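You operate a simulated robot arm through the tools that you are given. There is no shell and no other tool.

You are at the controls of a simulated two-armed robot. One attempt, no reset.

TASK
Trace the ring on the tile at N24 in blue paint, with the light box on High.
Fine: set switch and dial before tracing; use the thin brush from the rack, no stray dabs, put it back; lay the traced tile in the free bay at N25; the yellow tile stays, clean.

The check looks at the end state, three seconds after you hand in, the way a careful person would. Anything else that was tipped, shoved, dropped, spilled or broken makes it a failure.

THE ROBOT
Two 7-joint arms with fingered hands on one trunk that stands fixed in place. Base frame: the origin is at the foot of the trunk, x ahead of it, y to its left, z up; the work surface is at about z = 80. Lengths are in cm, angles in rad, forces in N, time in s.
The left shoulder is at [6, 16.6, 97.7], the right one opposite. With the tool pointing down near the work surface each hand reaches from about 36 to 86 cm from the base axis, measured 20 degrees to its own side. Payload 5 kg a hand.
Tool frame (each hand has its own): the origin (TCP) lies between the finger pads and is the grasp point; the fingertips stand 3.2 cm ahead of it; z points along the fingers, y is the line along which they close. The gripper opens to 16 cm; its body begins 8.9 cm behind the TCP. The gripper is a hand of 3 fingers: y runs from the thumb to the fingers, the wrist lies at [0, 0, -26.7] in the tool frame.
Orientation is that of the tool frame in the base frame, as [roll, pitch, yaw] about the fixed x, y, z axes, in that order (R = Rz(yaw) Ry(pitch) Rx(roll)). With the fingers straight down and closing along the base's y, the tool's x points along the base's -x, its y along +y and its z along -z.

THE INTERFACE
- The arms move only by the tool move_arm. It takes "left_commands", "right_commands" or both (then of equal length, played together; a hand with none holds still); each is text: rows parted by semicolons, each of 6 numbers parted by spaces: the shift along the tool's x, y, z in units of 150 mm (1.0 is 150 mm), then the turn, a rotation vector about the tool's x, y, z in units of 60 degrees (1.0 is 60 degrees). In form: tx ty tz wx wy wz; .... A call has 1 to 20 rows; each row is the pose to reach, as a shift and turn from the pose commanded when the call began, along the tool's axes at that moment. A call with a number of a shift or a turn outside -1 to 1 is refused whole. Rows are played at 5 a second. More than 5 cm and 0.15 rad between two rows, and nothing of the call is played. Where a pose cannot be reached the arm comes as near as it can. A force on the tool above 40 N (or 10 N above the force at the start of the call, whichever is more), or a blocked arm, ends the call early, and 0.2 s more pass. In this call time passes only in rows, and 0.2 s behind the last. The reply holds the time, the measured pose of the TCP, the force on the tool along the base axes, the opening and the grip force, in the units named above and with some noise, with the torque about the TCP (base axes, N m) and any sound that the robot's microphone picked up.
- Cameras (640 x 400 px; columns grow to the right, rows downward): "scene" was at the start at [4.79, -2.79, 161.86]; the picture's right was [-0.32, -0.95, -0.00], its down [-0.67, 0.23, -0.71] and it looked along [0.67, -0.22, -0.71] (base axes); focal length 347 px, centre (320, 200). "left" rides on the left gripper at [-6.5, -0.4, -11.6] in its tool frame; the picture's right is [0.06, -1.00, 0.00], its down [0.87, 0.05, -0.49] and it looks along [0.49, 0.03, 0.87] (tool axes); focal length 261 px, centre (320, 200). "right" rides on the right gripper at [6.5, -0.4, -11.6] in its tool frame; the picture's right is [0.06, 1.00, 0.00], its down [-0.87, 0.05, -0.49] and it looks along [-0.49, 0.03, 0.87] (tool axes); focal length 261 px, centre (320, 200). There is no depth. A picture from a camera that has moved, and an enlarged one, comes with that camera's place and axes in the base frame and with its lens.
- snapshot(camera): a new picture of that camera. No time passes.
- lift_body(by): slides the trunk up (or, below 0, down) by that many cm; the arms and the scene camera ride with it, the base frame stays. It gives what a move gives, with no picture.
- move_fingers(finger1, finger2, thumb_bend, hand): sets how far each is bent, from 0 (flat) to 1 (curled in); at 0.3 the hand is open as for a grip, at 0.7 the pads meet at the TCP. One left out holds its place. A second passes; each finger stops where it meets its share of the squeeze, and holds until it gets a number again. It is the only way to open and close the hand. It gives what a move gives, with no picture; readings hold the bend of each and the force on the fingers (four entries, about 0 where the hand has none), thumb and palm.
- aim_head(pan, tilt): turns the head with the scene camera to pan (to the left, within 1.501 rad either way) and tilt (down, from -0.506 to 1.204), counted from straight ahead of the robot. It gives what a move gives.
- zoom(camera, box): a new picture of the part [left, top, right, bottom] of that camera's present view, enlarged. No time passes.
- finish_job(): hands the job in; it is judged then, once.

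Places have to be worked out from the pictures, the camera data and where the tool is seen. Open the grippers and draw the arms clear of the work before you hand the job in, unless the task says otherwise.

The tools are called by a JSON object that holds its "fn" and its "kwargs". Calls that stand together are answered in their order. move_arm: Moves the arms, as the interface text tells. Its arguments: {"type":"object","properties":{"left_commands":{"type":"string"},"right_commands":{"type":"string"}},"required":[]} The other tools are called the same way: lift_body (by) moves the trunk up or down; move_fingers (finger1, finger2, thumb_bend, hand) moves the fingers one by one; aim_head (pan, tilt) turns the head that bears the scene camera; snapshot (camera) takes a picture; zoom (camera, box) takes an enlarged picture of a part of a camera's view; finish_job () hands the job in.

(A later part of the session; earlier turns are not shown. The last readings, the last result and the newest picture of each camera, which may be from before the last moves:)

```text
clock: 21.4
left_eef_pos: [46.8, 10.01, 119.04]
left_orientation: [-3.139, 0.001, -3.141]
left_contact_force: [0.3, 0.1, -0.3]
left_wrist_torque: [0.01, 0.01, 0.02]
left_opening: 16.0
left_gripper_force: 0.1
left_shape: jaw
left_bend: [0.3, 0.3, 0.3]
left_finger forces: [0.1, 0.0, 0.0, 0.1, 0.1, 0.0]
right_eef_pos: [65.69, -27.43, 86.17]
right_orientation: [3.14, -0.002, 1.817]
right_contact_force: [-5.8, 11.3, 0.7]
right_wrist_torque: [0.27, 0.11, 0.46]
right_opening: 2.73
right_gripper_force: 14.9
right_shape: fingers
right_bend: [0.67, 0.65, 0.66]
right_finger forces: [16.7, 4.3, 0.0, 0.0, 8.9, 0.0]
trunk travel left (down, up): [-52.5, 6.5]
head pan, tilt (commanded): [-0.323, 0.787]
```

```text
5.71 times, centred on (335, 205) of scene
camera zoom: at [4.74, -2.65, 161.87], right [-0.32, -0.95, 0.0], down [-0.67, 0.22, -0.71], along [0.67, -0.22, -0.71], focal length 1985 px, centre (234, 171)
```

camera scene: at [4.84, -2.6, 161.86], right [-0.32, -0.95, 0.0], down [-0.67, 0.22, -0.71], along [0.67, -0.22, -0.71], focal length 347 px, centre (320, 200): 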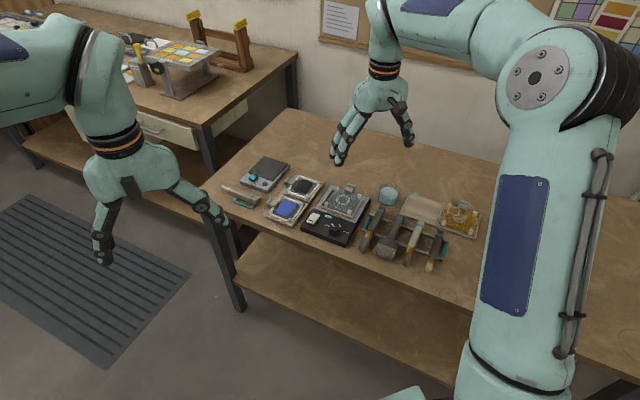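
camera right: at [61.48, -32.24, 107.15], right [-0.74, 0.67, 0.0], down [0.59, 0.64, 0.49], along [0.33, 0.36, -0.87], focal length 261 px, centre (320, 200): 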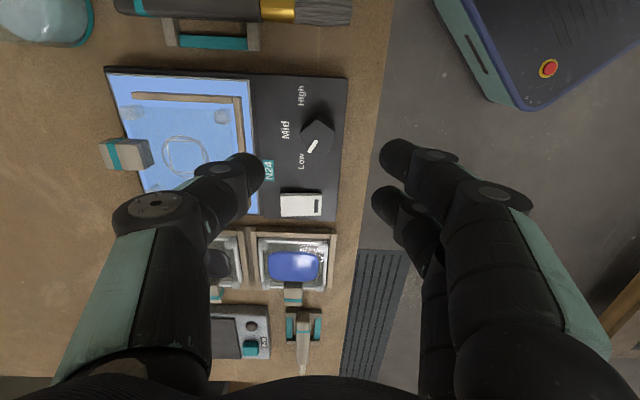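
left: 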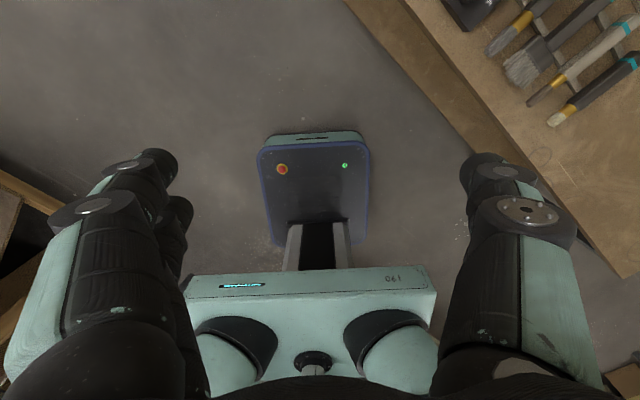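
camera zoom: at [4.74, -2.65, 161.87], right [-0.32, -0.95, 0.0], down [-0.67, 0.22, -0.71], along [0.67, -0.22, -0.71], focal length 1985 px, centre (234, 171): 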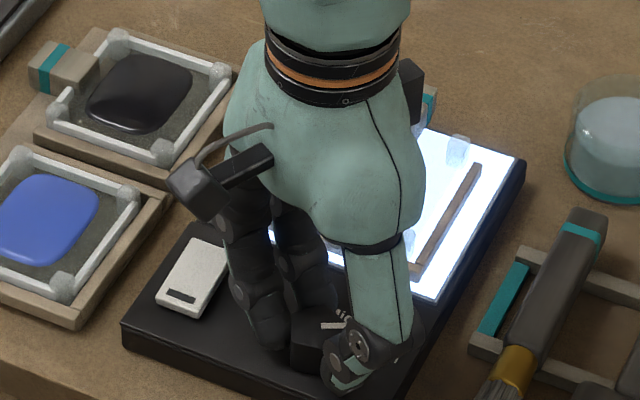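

Dial at High and the box is at its brightest. I'll release the dial slightly and lift straight up.

{"fn": "move_fingers", "kwargs": {"hand": "right", "finger1": 0.61, "finger2": 0.6, "thumb_bend": 0.61}}

{"fn": "move_arm", "kwargs": {"right_commands": "0 0 -0.08 0 0 0; 0 0 -0.2 0 0 0; 0 0 -0.4 0 0 0; 0 0 -0.6 0 0 0; 0 0 -0.8 0 0 0"}}

{"fn": "snapshot", "kwargs": {"camera": "right"}}

{"fn": "zoom", "kwargs": {"camera": "scene", "box": [290, 170, 380, 240]}}

```text
clock: 22.4
left_eef_pos: [46.87, 9.98, 119.07]
left_orientation: [3.141, 0.0, -3.141]
left_contact_force: [-0.1, -0.2, 1.2]
left_wrist_torque: [0.0, -0.01, 0.01]
left_opening: 15.99
left_gripper_force: 0.0
left_shape: jaw
left_bend: [0.3, 0.3, 0.3]
left_finger forces: [0.1, 0.0, 0.0, 0.0, 0.1, 0.1]
right_eef_pos: [65.61, -27.74, 86.26]
right_orientation: [3.139, 0.001, 1.816]
right_contact_force: [0.7, 0.3, 0.2]
right_wrist_torque: [0.0, 0.0, 0.02]
right_opening: 4.32
right_gripper_force: 0.0
right_shape: fingers
right_bend: [0.61, 0.6, 0.61]
right_finger forces: [0.0, 0.0, 0.1, 0.0, 0.0, 0.0]
trunk travel left (down, up): [-52.5, 6.5]
head pan, tilt (commanded): [-0.323, 0.787]
```

```text
clock: 23.6
left_eef_pos: [46.93, 9.92, 119.05]
left_orientation: [-3.141, 0.001, 3.141]
left_contact_force: [-0.4, -1.0, -0.8]
left_wrist_torque: [-0.01, -0.03, 0.0]
left_opening: 15.98
left_gripper_force: 0.1
left_shape: jaw
left_bend: [0.3, 0.3, 0.3]
left_finger forces: [0.1, 0.1, 0.1, 0.1, 0.1, 0.0]
right_eef_pos: [65.63, -27.73, 98.33]
right_orientation: [3.14, 0.0, 1.818]
right_contact_force: [0.7, 0.1, 0.0]
right_wrist_torque: [0.02, 0.0, -0.02]
right_opening: 4.36
right_gripper_force: 0.1
right_shape: fingers
right_bend: [0.61, 0.6, 0.61]
right_finger forces: [0.0, 0.0, 0.1, 0.0, 0.0, 0.0]
trunk travel left (down, up): [-52.5, 6.5]
head pan, tilt (commanded): [-0.323, 0.787]
```

```text
taken
camera right: at [63.8, -21.57, 109.91], right [0.95, 0.3, 0.0], down [0.26, -0.83, 0.49], along [0.15, -0.47, -0.87], focal length 261 px, centre (320, 200)
```

right: 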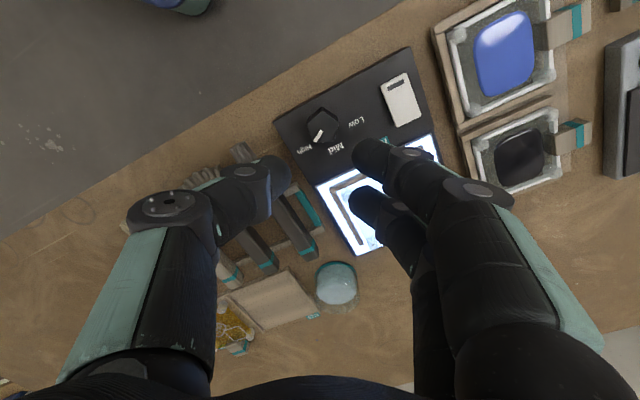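

```text
5.71 times, centred on (335, 205) of scene
camera zoom: at [4.74, -2.75, 161.86], right [-0.32, -0.95, 0.0], down [-0.67, 0.22, -0.71], along [0.67, -0.22, -0.71], focal length 1985 px, centre (234, 171)
```

zoom: 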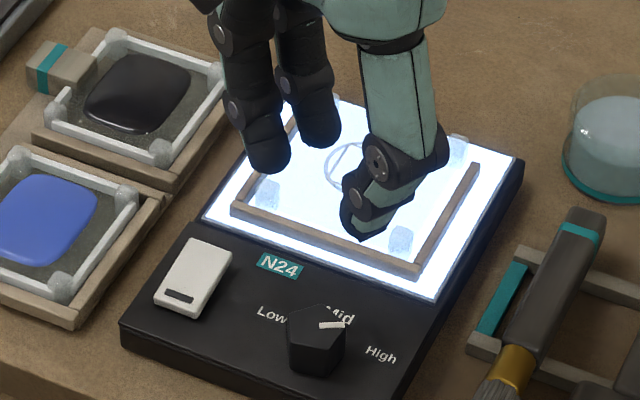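

The dial is released; I'll check exactly where its pointer stands.

{"fn": "zoom", "kwargs": {"camera": "right", "box": [270, 80, 430, 180]}}

{"fn": "zoom", "kwargs": {"camera": "scene", "box": [326, 218, 358, 238]}}

```text
4.00 times, centred on (350, 130) of right
camera zoom: at [63.8, -21.57, 109.91], right [0.95, 0.3, 0.0], down [0.26, -0.83, 0.49], along [0.15, -0.47, -0.87], focal length 1043 px, centre (200, 480)
```

zoom: 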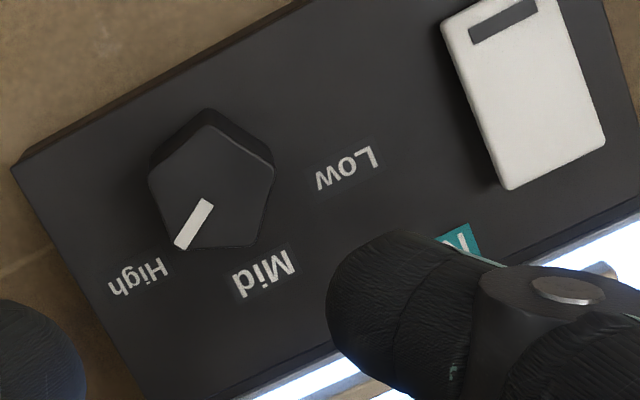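

```text
16.00 times, centred on (342, 228) of scene
camera zoom: at [4.74, -2.75, 161.86], right [-0.32, -0.95, 0.0], down [-0.67, 0.22, -0.71], along [0.67, -0.22, -0.71], focal length 5558 px, centre (-32, -248)
```

zoom: 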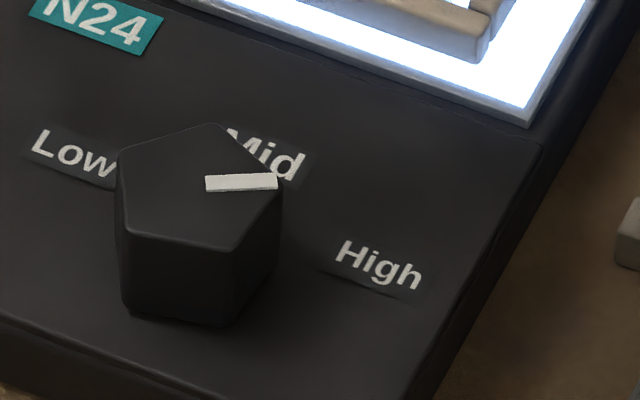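

The pointer is near High; I'll measure it precisely with a stronger zoom before leaving the dial.

{"fn": "zoom", "kwargs": {"camera": "right", "box": [292, 100, 372, 160]}}

```text
6.67 times, centred on (332, 130) of right
camera zoom: at [63.8, -21.57, 109.91], right [0.95, 0.3, 0.0], down [0.26, -0.83, 0.49], along [0.15, -0.47, -0.87], focal length 1738 px, centre (240, 667)
```

zoom: 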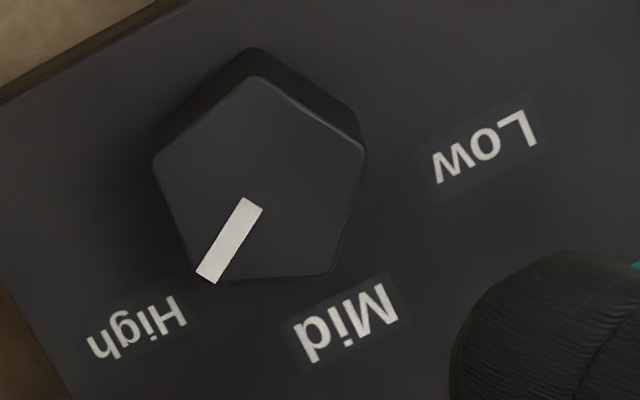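

The pointer measures within about 2° of the High mark, so switch and dial are set. Next I'll swing the hand over the rack, turning it square to the brushes, for precise measurement.

{"fn": "move_arm", "kwargs": {"right_commands": "-0.064 -0.13 -0.02 0 0 -0.1; -0.128 -0.26 -0.04 0 0 -0.2; -0.192 -0.39 -0.06 0 0 -0.3; -0.256 -0.52 -0.08 0 0 -0.4; -0.32 -0.65 -0.1 0 0 -0.5"}}

```text
clock: 24.8
left_eef_pos: [46.99, 9.84, 119.11]
left_orientation: [3.141, 0.002, 3.141]
left_contact_force: [1.2, 0.0, 1.0]
left_wrist_torque: [0.01, -0.01, -0.01]
left_opening: 16.0
left_gripper_force: 0.0
left_shape: jaw
left_bend: [0.3, 0.3, 0.3]
left_finger forces: [0.0, 0.0, 0.0, 0.0, 0.0, 0.0]
right_eef_pos: [57.32, -34.71, 99.81]
right_orientation: [3.14, 0.001, 2.342]
right_contact_force: [-0.6, 0.5, -0.5]
right_wrist_torque: [0.01, 0.02, 0.0]
right_opening: 4.34
right_gripper_force: 0.1
right_shape: fingers
right_bend: [0.61, 0.6, 0.61]
right_finger forces: [0.0, 0.1, 0.0, 0.0, 0.0, 0.0]
trunk travel left (down, up): [-52.5, 6.5]
head pan, tilt (commanded): [-0.323, 0.787]
```

Now continue over the rack (target about (49,-42,100)) and open the digits for a clear view.

{"fn": "move_arm", "kwargs": {"right_commands": "0.012 -0.18 0 0 0 0; 0.024 -0.36 0 0 0 0; 0.036 -0.54 0 0 0 0; 0.047 -0.727 0 0 0 0"}}

{"fn": "move_fingers", "kwargs": {"hand": "right", "finger1": 0.3, "finger2": 0.3, "thumb_bend": 0.3}}

{"fn": "snapshot", "kwargs": {"camera": "right"}}

{"fn": "zoom", "kwargs": {"camera": "right", "box": [240, 100, 400, 220]}}

```text
clock: 25.8
left_eef_pos: [46.93, 9.69, 118.94]
left_orientation: [-3.139, 0.0, 3.141]
left_contact_force: [-0.4, -0.2, -0.3]
left_wrist_torque: [0.03, -0.01, 0.02]
left_opening: 16.0
left_gripper_force: 0.1
left_shape: jaw
left_bend: [0.3, 0.3, 0.3]
left_finger forces: [0.0, 0.1, 0.0, 0.0, 0.1, 0.0]
right_eef_pos: [49.13, -41.71, 99.67]
right_orientation: [3.141, 0.001, 2.341]
right_contact_force: [0.3, 0.4, -0.4]
right_wrist_torque: [0.02, -0.02, -0.01]
right_opening: 4.33
right_gripper_force: 0.1
right_shape: fingers
right_bend: [0.61, 0.6, 0.61]
right_finger forces: [0.1, 0.0, 0.0, 0.1, 0.0, 0.1]
trunk travel left (down, up): [-52.5, 6.5]
head pan, tilt (commanded): [-0.323, 0.787]
```

```text
clock: 26.8
left_eef_pos: [46.9, 9.9, 119.12]
left_orientation: [-3.14, -0.001, -3.14]
left_contact_force: [-0.7, -1.0, 0.4]
left_wrist_torque: [0.01, -0.01, 0.03]
left_opening: 16.0
left_gripper_force: 0.1
left_shape: jaw
left_bend: [0.3, 0.3, 0.3]
left_finger forces: [0.1, 0.0, 0.0, 0.0, 0.0, 0.1]
right_eef_pos: [49.13, -41.57, 99.73]
right_orientation: [3.14, 0.0, 2.34]
right_contact_force: [0.3, -0.6, 0.4]
right_wrist_torque: [-0.02, 0.01, -0.01]
right_opening: 16.75
right_gripper_force: 0.1
right_shape: fingers
right_bend: [0.3, 0.3, 0.3]
right_finger forces: [0.0, 0.0, 0.0, 0.0, 0.0, 0.0]
trunk travel left (down, up): [-52.5, 6.5]
head pan, tilt (commanded): [-0.323, 0.787]
```

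```text
taken
camera right: at [44.39, -37.35, 111.23], right [0.67, 0.74, 0.0], down [0.64, -0.59, 0.49], along [0.36, -0.33, -0.87], focal length 261 px, centre (320, 200)
```

right: 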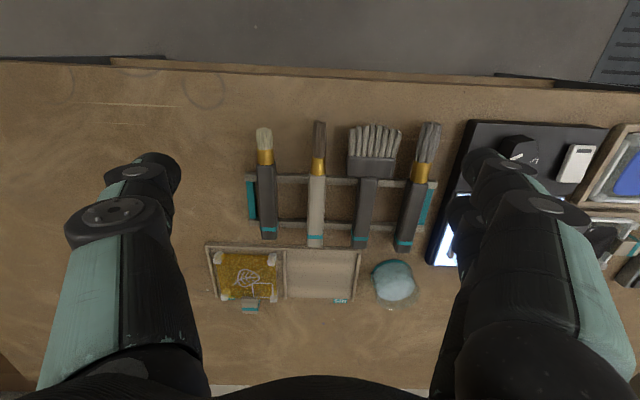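

```text
3.33 times, centred on (320, 160) of right
camera zoom: at [44.39, -37.35, 111.23], right [0.67, 0.74, 0.0], down [0.64, -0.59, 0.49], along [0.36, -0.33, -0.87], focal length 869 px, centre (320, 333)
```

zoom: 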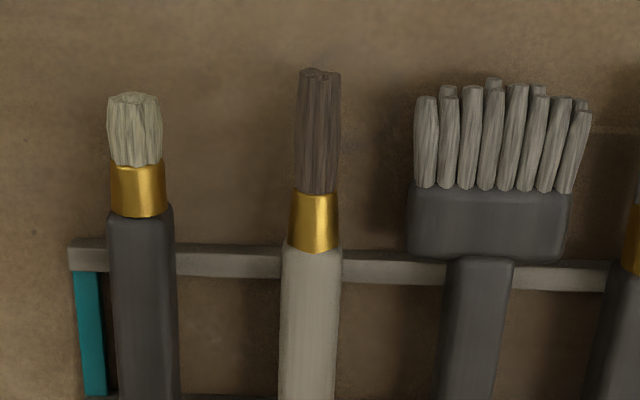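

The view is square to the rack. I'll zoom on the rightmost brush for width comparison and on the handle area.

{"fn": "zoom", "kwargs": {"camera": "right", "box": [300, 110, 460, 260]}}

{"fn": "zoom", "kwargs": {"camera": "right", "box": [240, 150, 400, 270]}}

```text
2.67 times, centred on (380, 185) of right
camera zoom: at [44.39, -37.35, 111.23], right [0.67, 0.74, 0.0], down [0.64, -0.59, 0.49], along [0.36, -0.33, -0.87], focal length 695 px, centre (160, 240)
```

zoom: 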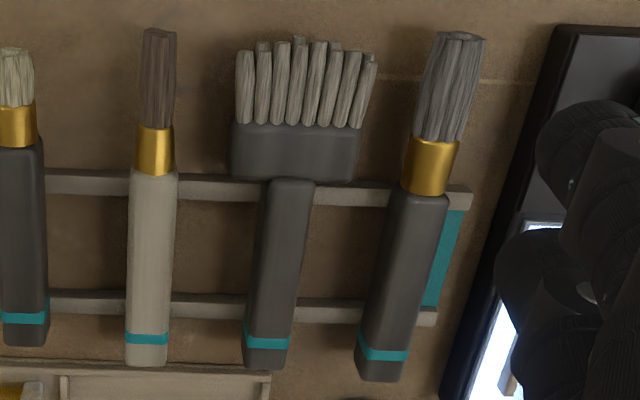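

```text
3.33 times, centred on (320, 210) of right
camera zoom: at [44.39, -37.35, 111.23], right [0.67, 0.74, 0.0], down [0.64, -0.59, 0.49], along [0.36, -0.33, -0.87], focal length 869 px, centre (320, 167)
```

zoom: 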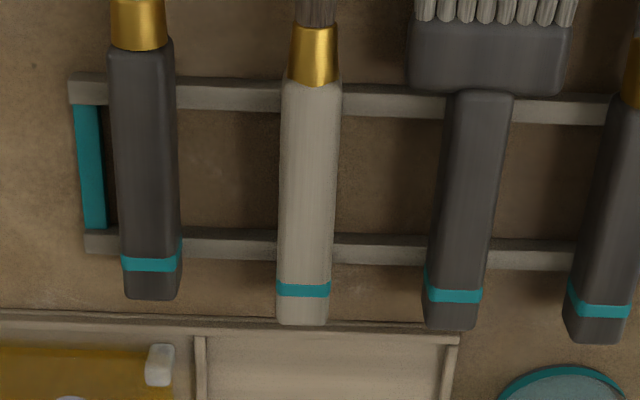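

Brush 3 (beige handle) has clearly the narrowest bristles, lying along the (-0.70,0.72) direction with its handle top near z≈82.5 on low rails. Before picking it, I'll take close stereo views of the ring tile and the paint to fix their exact positions.

{"fn": "move_arm", "kwargs": {"right_commands": "-0.05 0.2 -0.02 0 0 0; -0.1 0.4 -0.02 0 0 0; -0.15 0.6 -0.02 0 0 0; -0.215 0.815 -0.02 0 0 0"}}

{"fn": "move_arm", "kwargs": {"right_commands": "-0.05 0.2 0.03 0 0 0; -0.1 0.4 0.06 0 0 0; -0.15 0.6 0.1 0 0 0; -0.215 0.815 0.15 0 0 0"}}

{"fn": "snapshot", "kwargs": {"camera": "right"}}

{"fn": "zoom", "kwargs": {"camera": "right", "box": [240, 130, 400, 250]}}

```text
clock: 27.8
left_eef_pos: [47.05, 9.85, 119.02]
left_orientation: [-3.14, 0.001, 3.141]
left_contact_force: [-0.1, 0.2, 0.0]
left_wrist_torque: [0.0, 0.01, 0.01]
left_opening: 15.99
left_gripper_force: 0.1
left_shape: jaw
left_bend: [0.3, 0.3, 0.3]
left_finger forces: [0.1, 0.0, 0.1, 0.0, 0.0, 0.1]
right_eef_pos: [60.28, -35.58, 100.15]
right_orientation: [3.14, 0.0, 2.341]
right_contact_force: [-0.1, 0.4, -0.3]
right_wrist_torque: [-0.01, 0.0, 0.01]
right_opening: 16.79
right_gripper_force: 0.1
right_shape: fingers
right_bend: [0.3, 0.3, 0.3]
right_finger forces: [0.0, 0.1, 0.0, 0.0, 0.1, 0.0]
trunk travel left (down, up): [-52.5, 6.5]
head pan, tilt (commanded): [-0.323, 0.787]
```

```text
clock: 28.8
left_eef_pos: [46.9, 9.92, 118.97]
left_orientation: [3.141, 0.0, 3.141]
left_contact_force: [0.2, 0.4, 0.4]
left_wrist_torque: [-0.03, 0.02, -0.01]
left_opening: 15.99
left_gripper_force: 0.0
left_shape: jaw
left_bend: [0.3, 0.3, 0.3]
left_finger forces: [0.0, 0.0, 0.1, 0.1, 0.0, 0.1]
right_eef_pos: [71.27, -29.45, 97.81]
right_orientation: [3.14, -0.001, 2.34]
right_contact_force: [-0.1, -0.3, 0.0]
right_wrist_torque: [-0.02, -0.02, 0.0]
right_opening: 16.79
right_gripper_force: 0.0
right_shape: fingers
right_bend: [0.3, 0.3, 0.3]
right_finger forces: [0.0, 0.0, 0.0, 0.0, 0.1, 0.0]
trunk travel left (down, up): [-52.5, 6.5]
head pan, tilt (commanded): [-0.323, 0.787]
```

```text
taken
camera right: at [66.56, -25.06, 109.29], right [0.67, 0.74, 0.0], down [0.64, -0.59, 0.49], along [0.36, -0.33, -0.87], focal length 261 px, centre (320, 200)
```

right: 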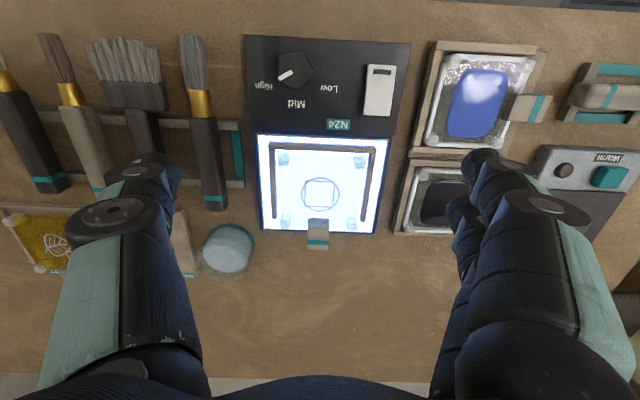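

```text
3.33 times, centred on (320, 190) of right
camera zoom: at [66.56, -25.06, 109.29], right [0.67, 0.74, 0.0], down [0.64, -0.59, 0.49], along [0.36, -0.33, -0.87], focal length 869 px, centre (320, 233)
```

zoom: 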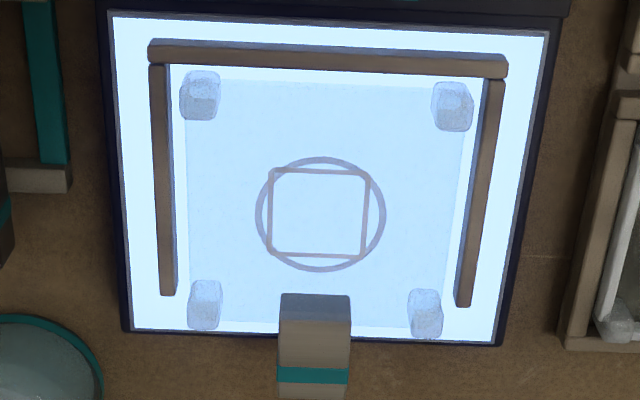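

The tile is a glass plate with ring centre near (76.75,-34.4,83.5), radius about 2.1 cm. I'll zoom in on the ring, the blue paint well and the tile handle for details.

{"fn": "zoom", "kwargs": {"camera": "right", "box": [296, 166, 344, 202]}}

{"fn": "zoom", "kwargs": {"camera": "right", "box": [410, 30, 570, 150]}}

{"fn": "zoom", "kwargs": {"camera": "scene", "box": [255, 160, 385, 250]}}

```text
11.11 times, centred on (320, 184) of right
camera zoom: at [66.56, -25.06, 109.29], right [0.67, 0.74, 0.0], down [0.64, -0.59, 0.49], along [0.36, -0.33, -0.87], focal length 2896 px, centre (320, 378)
```

zoom: 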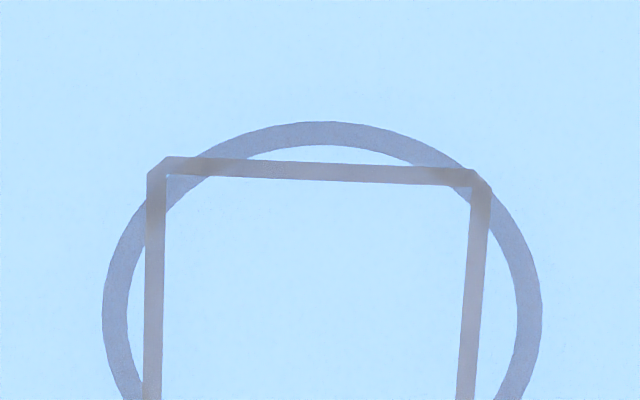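

```text
3.33 times, centred on (490, 90) of right
camera zoom: at [66.56, -25.06, 109.29], right [0.67, 0.74, 0.0], down [0.64, -0.59, 0.49], along [0.36, -0.33, -0.87], focal length 869 px, centre (-247, 567)
```

zoom: 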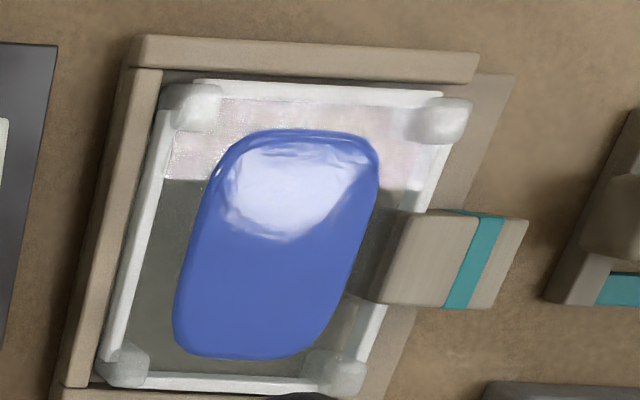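

```text
4.44 times, centred on (320, 205) of scene
camera zoom: at [4.88, -2.73, 161.86], right [-0.32, -0.95, 0.0], down [-0.67, 0.22, -0.71], along [0.67, -0.22, -0.71], focal length 1544 px, centre (320, 178)
```

zoom: 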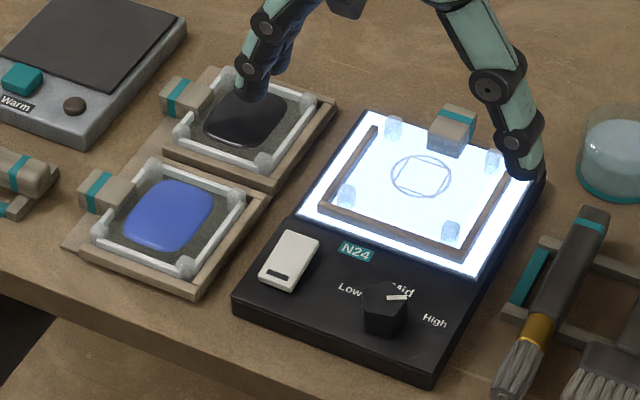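

Now I know ring radius ≈2.1 cm. I'll go pick up the thin brush: grip point between the rails near (56.85,-49.4). First hover above it with the digits narrowed to about 4 cm.

{"fn": "move_arm", "kwargs": {"right_commands": "-0.036 -0.2 0 0 0 0; -0.072 -0.4 0 0 0 0; -0.108 -0.6 0 0 0 0; -0.144 -0.809 0 0 0 0"}}

{"fn": "move_arm", "kwargs": {"right_commands": "-0.036 -0.2 0 0 0 0; -0.072 -0.4 0 0 0 0; -0.108 -0.6 0 0 0 -0.01; -0.144 -0.809 0 0 0 -0.015"}}

{"fn": "move_fingers", "kwargs": {"hand": "right", "finger1": 0.62, "finger2": 0.62, "thumb_bend": 0.62}}

{"fn": "snapshot", "kwargs": {"camera": "right"}}

{"fn": "zoom", "kwargs": {"camera": "scene", "box": [340, 150, 470, 280]}}

```text
clock: 29.8
left_eef_pos: [47.07, 9.93, 119.12]
left_orientation: [3.141, 0.001, -3.14]
left_contact_force: [-0.6, -0.1, -0.1]
left_wrist_torque: [0.03, -0.01, 0.01]
left_opening: 16.02
left_gripper_force: 0.1
left_shape: jaw
left_bend: [0.3, 0.3, 0.3]
left_finger forces: [0.0, 0.0, 0.0, 0.2, 0.0, 0.0]
right_eef_pos: [63.89, -39.53, 97.73]
right_orientation: [3.141, 0.001, 2.34]
right_contact_force: [-0.9, 0.3, -0.6]
right_wrist_torque: [0.01, -0.02, -0.01]
right_opening: 16.78
right_gripper_force: 0.1
right_shape: fingers
right_bend: [0.3, 0.3, 0.3]
right_finger forces: [0.0, 0.0, 0.0, 0.1, 0.1, 0.1]
trunk travel left (down, up): [-52.5, 6.5]
head pan, tilt (commanded): [-0.323, 0.787]
```

```text
clock: 30.8
left_eef_pos: [47.03, 9.88, 119.11]
left_orientation: [-3.14, 0.001, 3.141]
left_contact_force: [0.4, 1.0, 0.9]
left_wrist_torque: [0.05, 0.01, -0.02]
left_opening: 15.99
left_gripper_force: 0.0
left_shape: jaw
left_bend: [0.3, 0.3, 0.3]
left_finger forces: [0.0, 0.0, 0.1, 0.0, 0.1, 0.0]
right_eef_pos: [56.54, -49.4, 97.66]
right_orientation: [3.14, 0.0, 2.354]
right_contact_force: [0.8, 0.0, 0.2]
right_wrist_torque: [0.01, -0.01, 0.0]
right_opening: 16.8
right_gripper_force: 0.0
right_shape: fingers
right_bend: [0.3, 0.3, 0.3]
right_finger forces: [0.0, 0.0, 0.0, 0.0, 0.0, 0.0]
trunk travel left (down, up): [-52.5, 6.5]
head pan, tilt (commanded): [-0.323, 0.787]
```

```text
clock: 31.8
left_eef_pos: [46.98, 9.78, 119.04]
left_orientation: [3.141, 0.0, -3.14]
left_contact_force: [-1.1, 0.6, -0.7]
left_wrist_torque: [0.03, -0.01, 0.01]
left_opening: 15.97
left_gripper_force: 0.1
left_shape: jaw
left_bend: [0.3, 0.3, 0.3]
left_finger forces: [0.1, 0.0, 0.0, 0.0, 0.1, 0.0]
right_eef_pos: [56.68, -49.25, 97.74]
right_orientation: [3.14, 0.0, 2.356]
right_contact_force: [-0.5, -0.6, 0.0]
right_wrist_torque: [0.01, -0.01, 0.0]
right_opening: 4.04
right_gripper_force: 0.1
right_shape: fingers
right_bend: [0.62, 0.62, 0.62]
right_finger forces: [0.1, 0.0, 0.0, 0.0, 0.1, 0.1]
trunk travel left (down, up): [-52.5, 6.5]
head pan, tilt (commanded): [-0.323, 0.787]
```

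```text
taken
camera right: at [51.89, -45.1, 109.3], right [0.66, 0.75, 0.0], down [0.65, -0.58, 0.49], along [0.37, -0.32, -0.87], focal length 261 px, centre (320, 200)
```

right: 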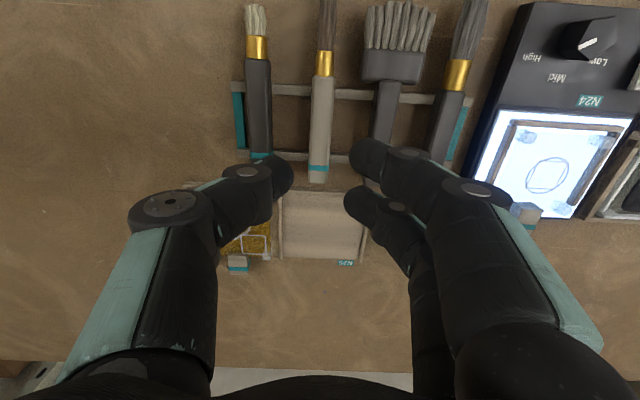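

```text
3.08 times, centred on (405, 215) of scene
camera zoom: at [4.79, -2.78, 161.86], right [-0.32, -0.95, 0.0], down [-0.67, 0.22, -0.71], along [0.67, -0.22, -0.71], focal length 1069 px, centre (58, 154)
```

zoom: 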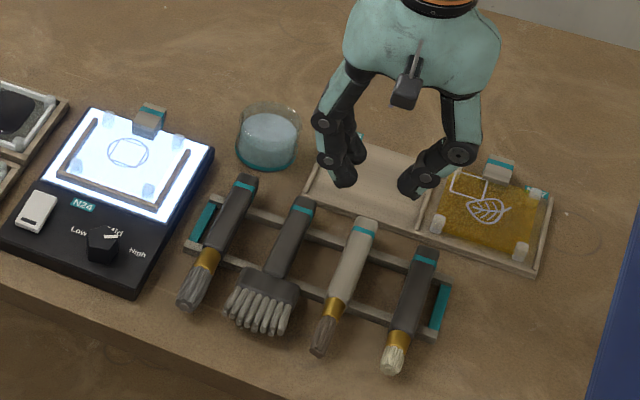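

The handle is centred under the hand. I'll zoom to see rail positions relative to the finger span.

{"fn": "zoom", "kwargs": {"camera": "right", "box": [230, 60, 410, 195]}}

```text
2.96 times, centred on (320, 128) of right
camera zoom: at [51.89, -45.1, 109.3], right [0.66, 0.75, 0.0], down [0.65, -0.58, 0.49], along [0.37, -0.32, -0.87], focal length 772 px, centre (320, 415)
```

zoom: 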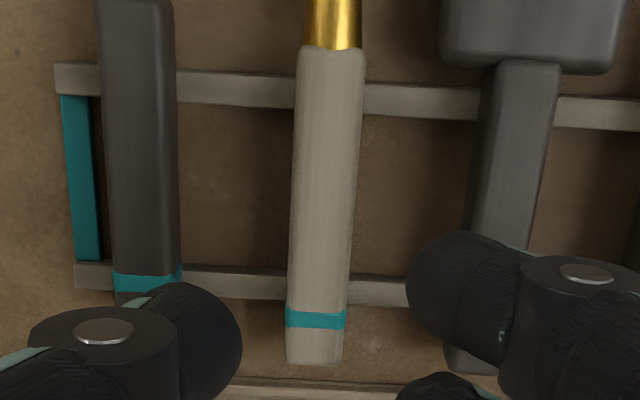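

Rail gap centre is about 0.45 cm behind the TCP; I'll shift by that and descend, first to z≈87.5.

{"fn": "move_arm", "kwargs": {"right_commands": "-0.03 0 0.15 0 0 0; -0.03 0 0.3 0 0 0; -0.03 0 0.45 0 0 0; -0.03 0 0.58 0 0 0; -0.03 0 0.68 0 0 0"}}

{"fn": "zoom", "kwargs": {"camera": "right", "box": [200, 80, 440, 260]}}

{"fn": "zoom", "kwargs": {"camera": "scene", "box": [350, 170, 460, 270]}}

```text
clock: 33.0
left_eef_pos: [46.96, 9.85, 119.16]
left_orientation: [3.142, 0.001, -3.14]
left_contact_force: [-0.7, -0.5, 0.2]
left_wrist_torque: [0.0, -0.01, 0.03]
left_opening: 15.98
left_gripper_force: 0.1
left_shape: jaw
left_bend: [0.3, 0.3, 0.3]
left_finger forces: [0.0, 0.0, 0.1, 0.0, 0.1, 0.0]
right_eef_pos: [56.95, -49.67, 87.5]
right_orientation: [3.14, -0.001, 2.355]
right_contact_force: [0.4, 0.5, 0.3]
right_wrist_torque: [0.02, 0.05, 0.01]
right_opening: 4.06
right_gripper_force: 0.0
right_shape: fingers
right_bend: [0.62, 0.62, 0.62]
right_finger forces: [0.0, 0.0, 0.1, 0.1, 0.0, 0.0]
trunk travel left (down, up): [-52.5, 6.5]
head pan, tilt (commanded): [-0.323, 0.787]
```

```text
2.22 times, centred on (320, 170) of right
camera zoom: at [52.15, -45.51, 99.08], right [0.66, 0.75, 0.0], down [0.65, -0.58, 0.49], along [0.37, -0.32, -0.87], focal length 579 px, centre (320, 267)
```

zoom: 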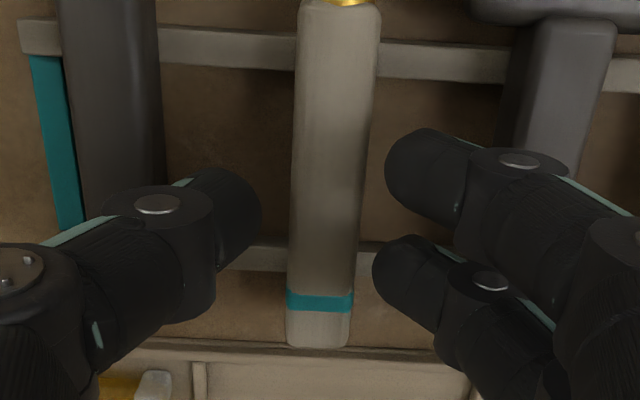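

```text
4.00 times, centred on (405, 220) of scene
camera zoom: at [4.82, -2.81, 161.86], right [-0.32, -0.95, 0.0], down [-0.67, 0.23, -0.71], along [0.67, -0.22, -0.71], focal length 1389 px, centre (-20, 120)
```

zoom: 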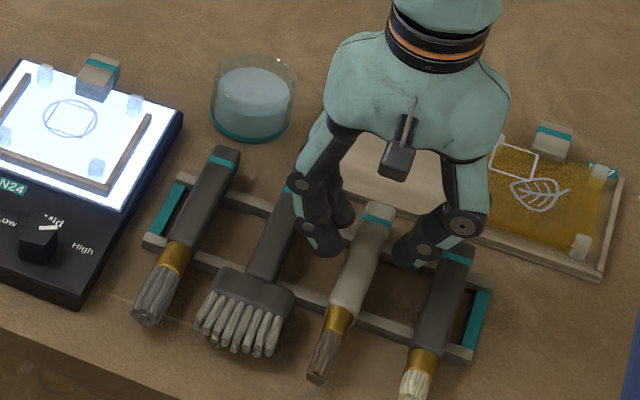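

Alignment looks good. I'll descend slowly to TCP z≈84.6 so the fingertips reach alongside the handle.

{"fn": "move_arm", "kwargs": {"right_commands": "0 0 0.04 0 0 0; 0 0 0.08 0 0 0; 0 0 0.12 0 0 0; 0 0 0.15 0 0 0; 0 0 0.175 0 0 0; 0 0 0.2 0 0 0"}}

{"fn": "zoom", "kwargs": {"camera": "right", "box": [200, 80, 440, 260]}}

{"fn": "zoom", "kwargs": {"camera": "scene", "box": [360, 190, 460, 270]}}

```text
clock: 34.4
left_eef_pos: [46.87, 9.88, 118.99]
left_orientation: [3.141, 0.0, -3.14]
left_contact_force: [-0.4, -1.2, 0.5]
left_wrist_torque: [0.0, -0.01, -0.03]
left_opening: 15.98
left_gripper_force: 0.2
left_shape: jaw
left_bend: [0.3, 0.3, 0.3]
left_finger forces: [0.1, 0.0, 0.0, 0.0, 0.1, 0.0]
right_eef_pos: [57.05, -49.69, 84.56]
right_orientation: [3.138, 0.0, 2.356]
right_contact_force: [-0.6, -0.6, 0.0]
right_wrist_torque: [-0.01, 0.0, 0.01]
right_opening: 4.01
right_gripper_force: 0.0
right_shape: fingers
right_bend: [0.62, 0.62, 0.62]
right_finger forces: [0.0, 0.0, 0.1, 0.1, 0.1, 0.1]
trunk travel left (down, up): [-52.5, 6.5]
head pan, tilt (commanded): [-0.323, 0.787]
```

```text
2.22 times, centred on (320, 170) of right
camera zoom: at [52.27, -45.48, 96.2], right [0.66, 0.75, 0.0], down [0.65, -0.58, 0.49], along [0.37, -0.32, -0.87], focal length 579 px, centre (320, 267)
```

zoom: 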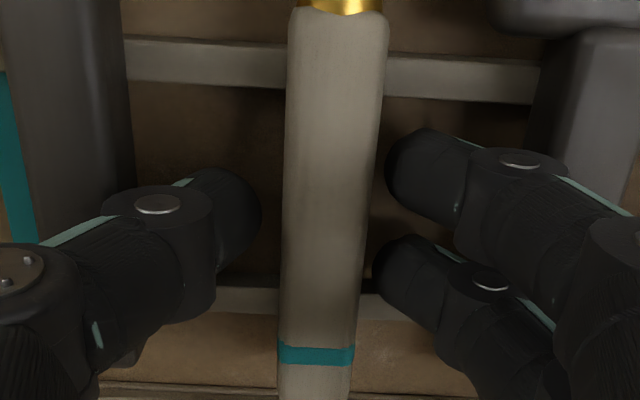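

```text
5.00 times, centred on (410, 230) of scene
camera zoom: at [4.79, -2.79, 161.86], right [-0.32, -0.95, 0.0], down [-0.67, 0.23, -0.71], along [0.67, -0.22, -0.71], focal length 1737 px, centre (-130, 50)
```

zoom: 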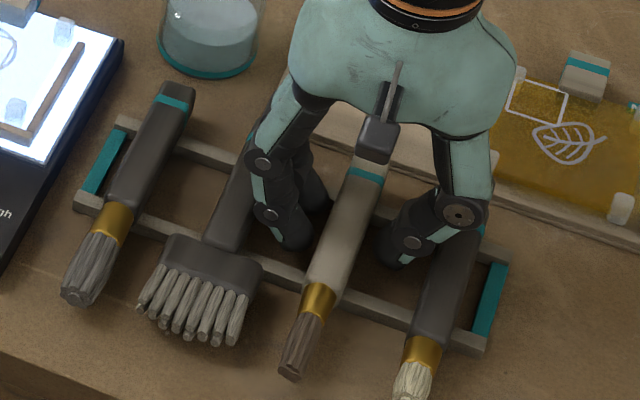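

No contact so far, and the fingers fit between the rails. I'll go 0.4 cm lower, then close on the handle.

{"fn": "move_arm", "kwargs": {"right_commands": "0 0 0.015 0 0 0; 0 0 0.03 0 0 0"}}

{"fn": "move_fingers", "kwargs": {"hand": "right", "finger1": 0.74, "finger2": 0.74, "thumb_bend": 0.74}}

{"fn": "zoom", "kwargs": {"camera": "right", "box": [200, 80, 440, 260]}}

```text
clock: 35.0
left_eef_pos: [46.91, 9.85, 119.13]
left_orientation: [-3.141, 0.001, -3.141]
left_contact_force: [0.8, 0.2, 0.6]
left_wrist_torque: [0.01, -0.01, 0.02]
left_opening: 16.0
left_gripper_force: 0.1
left_shape: jaw
left_bend: [0.3, 0.3, 0.3]
left_finger forces: [0.0, 0.1, 0.0, 0.0, 0.1, 0.1]
right_eef_pos: [57.01, -49.8, 84.2]
right_orientation: [3.14, 0.001, 2.356]
right_contact_force: [0.7, 0.2, 0.1]
right_wrist_torque: [0.03, 0.01, -0.04]
right_opening: 4.05
right_gripper_force: 0.0
right_shape: fingers
right_bend: [0.62, 0.62, 0.62]
right_finger forces: [0.0, 0.0, 0.1, 0.1, 0.0, 0.0]
trunk travel left (down, up): [-52.5, 6.5]
head pan, tilt (commanded): [-0.323, 0.787]
```

```text
clock: 36.0
left_eef_pos: [46.94, 9.82, 119.08]
left_orientation: [-3.14, 0.0, 3.14]
left_contact_force: [-0.1, 0.0, -0.6]
left_wrist_torque: [0.01, -0.01, 0.02]
left_opening: 15.99
left_gripper_force: 0.0
left_shape: jaw
left_bend: [0.3, 0.3, 0.3]
left_finger forces: [0.0, 0.1, 0.0, 0.0, 0.0, 0.1]
right_eef_pos: [57.16, -49.71, 84.14]
right_orientation: [3.141, 0.0, 2.355]
right_contact_force: [0.7, -0.2, 0.3]
right_wrist_torque: [-0.01, 0.01, -0.01]
right_opening: 2.69
right_gripper_force: 16.1
right_shape: fingers
right_bend: [0.67, 0.67, 0.68]
right_finger forces: [8.2, 8.4, 0.0, 0.0, 16.5, 0.0]
trunk travel left (down, up): [-52.5, 6.5]
head pan, tilt (commanded): [-0.323, 0.787]
```

```text
2.22 times, centred on (320, 170) of right
camera zoom: at [52.23, -45.55, 95.72], right [0.66, 0.75, 0.0], down [0.65, -0.58, 0.49], along [0.37, -0.32, -0.87], focal length 579 px, centre (320, 267)
```

zoom: 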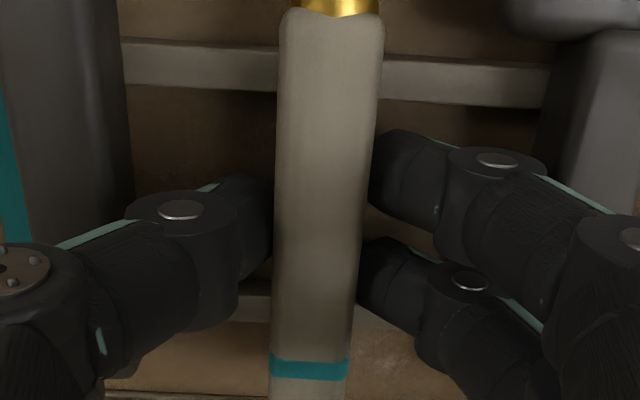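

Grip is firm and balanced (16 N). I'll lift straight up slowly and check that the brush comes along.

{"fn": "move_arm", "kwargs": {"right_commands": "0 0 -0.05 0 0 0; 0 0 -0.1 0 0 0; 0 0 -0.2 0 0 0; 0 0 -0.35 0 0 0; 0 0 -0.5 0 0 0; 0 0 -0.65 0 0 0; 0 0 -0.8 0 0 0; 0 0 -0.95 0 0 0"}}

{"fn": "snapshot", "kwargs": {"camera": "right"}}

{"fn": "zoom", "kwargs": {"camera": "scene", "box": [340, 140, 480, 280]}}

```text
clock: 37.8
left_eef_pos: [46.96, 9.74, 119.0]
left_orientation: [3.141, 0.0, 3.14]
left_contact_force: [-0.7, 0.5, -0.2]
left_wrist_torque: [-0.03, 0.01, 0.03]
left_opening: 15.98
left_gripper_force: 0.1
left_shape: jaw
left_bend: [0.3, 0.3, 0.3]
left_finger forces: [0.0, 0.0, 0.0, 0.0, 0.0, 0.0]
right_eef_pos: [57.03, -49.62, 98.33]
right_orientation: [3.14, 0.0, 2.356]
right_contact_force: [-0.7, 0.1, -0.9]
right_wrist_torque: [-0.03, -0.02, -0.02]
right_opening: 2.7
right_gripper_force: 16.4
right_shape: fingers
right_bend: [0.67, 0.67, 0.68]
right_finger forces: [8.2, 8.3, 0.1, 0.1, 16.5, 0.0]
trunk travel left (down, up): [-52.5, 6.5]
head pan, tilt (commanded): [-0.323, 0.787]
```

```text
taken
camera right: at [52.25, -45.42, 109.95], right [0.66, 0.75, 0.0], down [0.65, -0.58, 0.49], along [0.37, -0.32, -0.87], focal length 261 px, centre (320, 200)
```

right: 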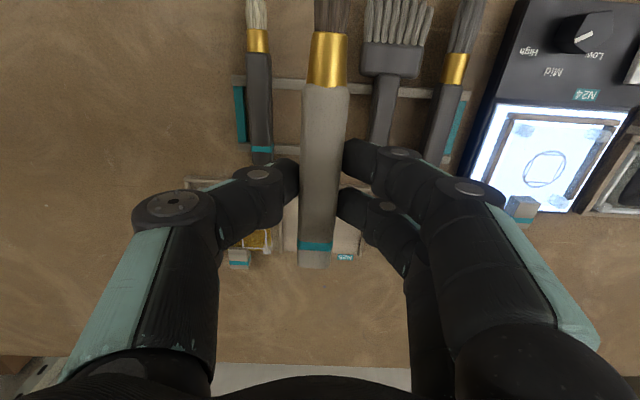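

```text
2.86 times, centred on (410, 210) of scene
camera zoom: at [4.76, -2.76, 161.86], right [-0.32, -0.95, 0.0], down [-0.67, 0.22, -0.71], along [0.67, -0.22, -0.71], focal length 992 px, centre (63, 171)
```

zoom: 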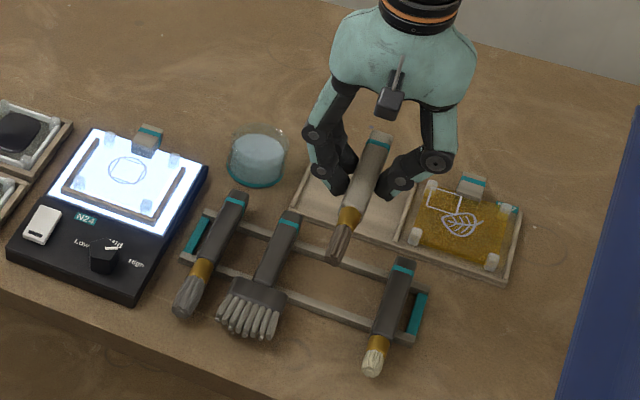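

The brush is held with its axis along the tool x. Now I'll bring the left hand round as an observing camera, looking toward the light box from the left side, keeping well clear.

{"fn": "move_arm", "kwargs": {"left_commands": "-0.09 -0.028 0.076 0 0 -0.107; -0.18 -0.057 0.152 0 0 -0.214; -0.27 -0.085 0.228 0 0 -0.321; -0.36 -0.114 0.304 0 0 -0.428; -0.45 -0.143 0.38 0 0 -0.535; -0.54 -0.171 0.456 0 0 -0.642; -0.633 -0.2 0.533 0 0 -0.75"}}

{"fn": "move_arm", "kwargs": {"left_commands": "-0.044 -0.084 0.076 0 0 -0.107; -0.088 -0.168 0.152 0 0 -0.214; -0.132 -0.252 0.228 0 0 -0.321; -0.176 -0.337 0.304 0 0 -0.428; -0.22 -0.421 0.38 0 0 -0.535; -0.264 -0.505 0.456 0 0 -0.642; -0.307 -0.589 0.533 0 0 -0.75"}}

{"fn": "snapshot", "kwargs": {"camera": "left"}}

```text
clock: 39.4
left_eef_pos: [56.58, 6.86, 110.9]
left_orientation: [-3.141, -0.001, -2.356]
left_contact_force: [0.1, -0.3, -0.1]
left_wrist_torque: [0.03, 0.02, -0.02]
left_opening: 15.99
left_gripper_force: 0.1
left_shape: jaw
left_bend: [0.3, 0.3, 0.3]
left_finger forces: [0.0, 0.1, 0.0, 0.1, 0.1, 0.1]
right_eef_pos: [57.05, -49.66, 98.29]
right_orientation: [3.14, 0.001, 2.356]
right_contact_force: [-0.1, -0.9, -0.5]
right_wrist_torque: [-0.01, -0.04, 0.01]
right_opening: 2.72
right_gripper_force: 16.9
right_shape: fingers
right_bend: [0.67, 0.67, 0.68]
right_finger forces: [8.2, 8.2, 0.0, 0.0, 16.5, 0.0]
trunk travel left (down, up): [-52.5, 6.5]
head pan, tilt (commanded): [-0.323, 0.787]
```

```text
clock: 41.0
left_eef_pos: [65.95, 3.86, 102.89]
left_orientation: [3.141, 0.001, -1.57]
left_contact_force: [-0.3, 0.2, 0.3]
left_wrist_torque: [0.0, 0.01, -0.02]
left_opening: 15.99
left_gripper_force: 0.2
left_shape: jaw
left_bend: [0.3, 0.3, 0.3]
left_finger forces: [0.0, 0.0, 0.1, 0.0, 0.1, 0.0]
right_eef_pos: [57.02, -49.7, 98.35]
right_orientation: [3.139, 0.001, 2.354]
right_contact_force: [-0.2, 0.0, -0.3]
right_wrist_torque: [0.01, 0.0, 0.02]
right_opening: 2.73
right_gripper_force: 16.8
right_shape: fingers
right_bend: [0.67, 0.67, 0.68]
right_finger forces: [8.2, 8.3, 0.0, 0.1, 16.5, 0.0]
trunk travel left (down, up): [-52.5, 6.5]
head pan, tilt (commanded): [-0.323, 0.787]
```

```text
taken
camera left: at [66.39, 10.4, 114.49], right [1.0, -0.06, 0.0], down [-0.05, -0.87, 0.49], along [-0.03, -0.49, -0.87], focal length 261 px, centre (320, 200)
```

left: 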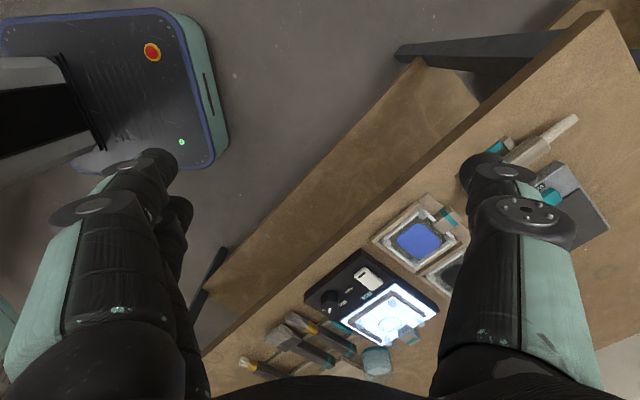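

The left camera sees the light box and paint. I'll tilt it about 20° more toward the tile and at the same time turn the right hand (with brush) to face forward, still high above the rack.

{"fn": "move_arm", "kwargs": {"left_commands": "0 0 0 0 0.06 0; 0 0 0 0 0.12 0; 0 0 0 0 0.18 0; 0 0 0 0 0.24 0; 0 0 0 0 0.3 0; 0 0 0 0 0.33 0; 0 0 0 0 0.33 0", "right_commands": "0 0 -0.03 0 0 -0.107; 0 0 -0.06 0 0 -0.214; 0 0 -0.1 0 0 -0.321; 0 0 -0.14 0 0 -0.428; 0 0 -0.18 0 0 -0.535; 0 0 -0.22 0 0 -0.642; 0 0 -0.25 0 0 -0.75"}}

{"fn": "snapshot", "kwargs": {"camera": "left"}}

{"fn": "snapshot", "kwargs": {"camera": "scene"}}

```text
clock: 42.6
left_eef_pos: [65.98, 4.02, 102.89]
left_orientation: [3.141, -0.348, -1.57]
left_contact_force: [0.6, -1.2, 0.5]
left_wrist_torque: [-0.01, -0.01, -0.01]
left_opening: 16.0
left_gripper_force: 0.1
left_shape: jaw
left_bend: [0.3, 0.3, 0.3]
left_finger forces: [0.0, 0.0, 0.1, 0.0, 0.1, 0.0]
right_eef_pos: [57.08, -49.68, 102.02]
right_orientation: [3.141, -0.002, -3.141]
right_contact_force: [-0.2, 0.2, -1.5]
right_wrist_torque: [-0.01, 0.01, -0.01]
right_opening: 2.71
right_gripper_force: 16.3
right_shape: fingers
right_bend: [0.67, 0.67, 0.68]
right_finger forces: [8.2, 8.2, 0.0, 0.0, 16.5, 0.0]
trunk travel left (down, up): [-52.5, 6.5]
head pan, tilt (commanded): [-0.323, 0.787]
```

```text
taken
camera left: at [66.4, 13.95, 111.66], right [1.0, -0.06, 0.02], down [-0.05, -0.65, 0.76], along [-0.03, -0.76, -0.65], focal length 261 px, centre (320, 200)
```

left: 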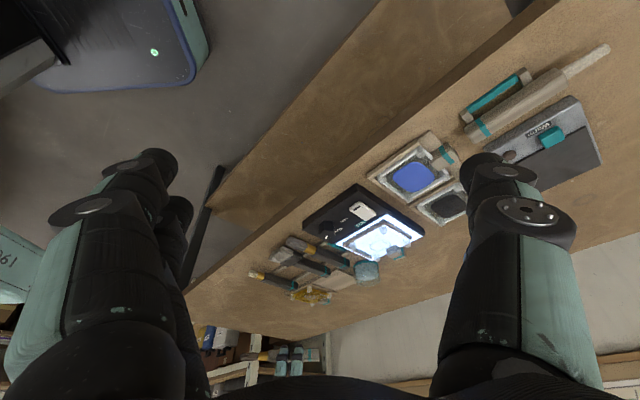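

```text
taken
camera scene: at [4.8, -2.79, 161.86], right [-0.32, -0.95, 0.0], down [-0.67, 0.23, -0.71], along [0.67, -0.22, -0.71], focal length 347 px, centre (320, 200)
```

scene: 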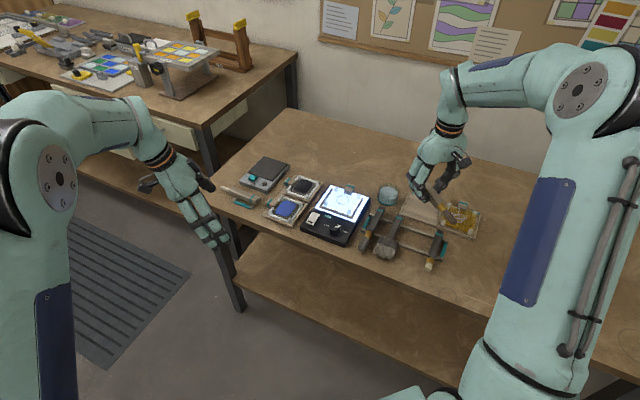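

The left camera gives a good side view. Now I'll pitch the right hand 60° so the bristles point down, rising slightly while doing so.

{"fn": "move_arm", "kwargs": {"right_commands": "0 0 -0.03 0 -0.12 0; 0 0 -0.06 0 -0.24 0; 0 0 -0.09 0 -0.36 0; 0 0 -0.12 0 -0.48 0; 0 0 -0.15 0 -0.6 0; 0 0 -0.18 0 -0.72 0; 0 0 -0.21 0 -0.84 0; 0 0 -0.24 0 -0.96 0; 0 0 -0.25 0 -1.0 0"}}

{"fn": "snapshot", "kwargs": {"camera": "left"}}

{"fn": "zoom", "kwargs": {"camera": "scene", "box": [330, 90, 510, 250]}}

```text
clock: 44.6
left_eef_pos: [65.9, 3.85, 102.88]
left_orientation: [-3.14, -0.345, -1.57]
left_contact_force: [-0.3, -0.2, 0.2]
left_wrist_torque: [0.01, 0.01, 0.02]
left_opening: 15.99
left_gripper_force: 0.0
left_shape: jaw
left_bend: [0.3, 0.3, 0.3]
left_finger forces: [0.0, 0.0, 0.0, 0.0, 0.1, 0.0]
right_eef_pos: [57.18, -49.57, 105.99]
right_orientation: [3.141, 1.054, -3.141]
right_contact_force: [-4.7, -7.9, -3.3]
right_wrist_torque: [0.31, -0.4, 0.52]
right_opening: 2.66
right_gripper_force: 16.7
right_shape: fingers
right_bend: [0.67, 0.67, 0.68]
right_finger forces: [7.9, 8.0, 0.0, 0.0, 16.4, 0.0]
trunk travel left (down, up): [-52.5, 6.5]
head pan, tilt (commanded): [-0.323, 0.787]
```

```text
taken
camera left: at [66.36, 13.86, 111.7], right [1.0, -0.06, 0.02], down [-0.06, -0.65, 0.76], along [-0.03, -0.76, -0.65], focal length 261 px, centre (320, 200)
```

left: 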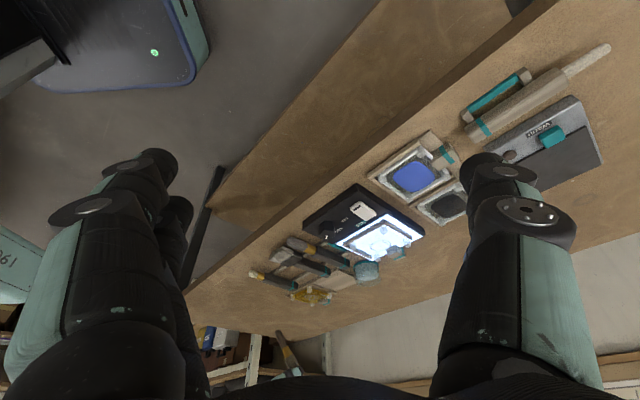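

```text
2.50 times, centred on (420, 170) of scene
camera zoom: at [4.72, -2.91, 161.86], right [-0.32, -0.95, 0.0], down [-0.67, 0.23, -0.71], along [0.67, -0.22, -0.71], focal length 868 px, centre (70, 275)
```

zoom: 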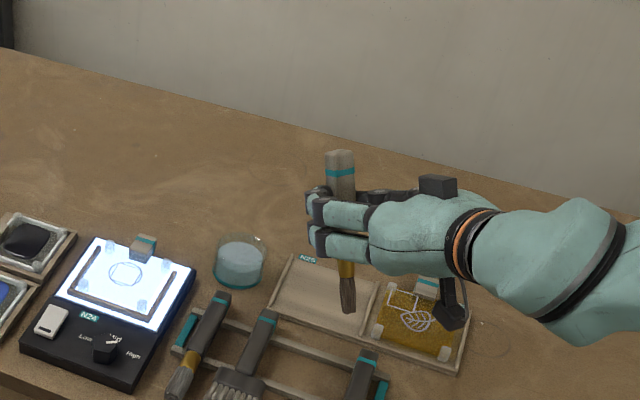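

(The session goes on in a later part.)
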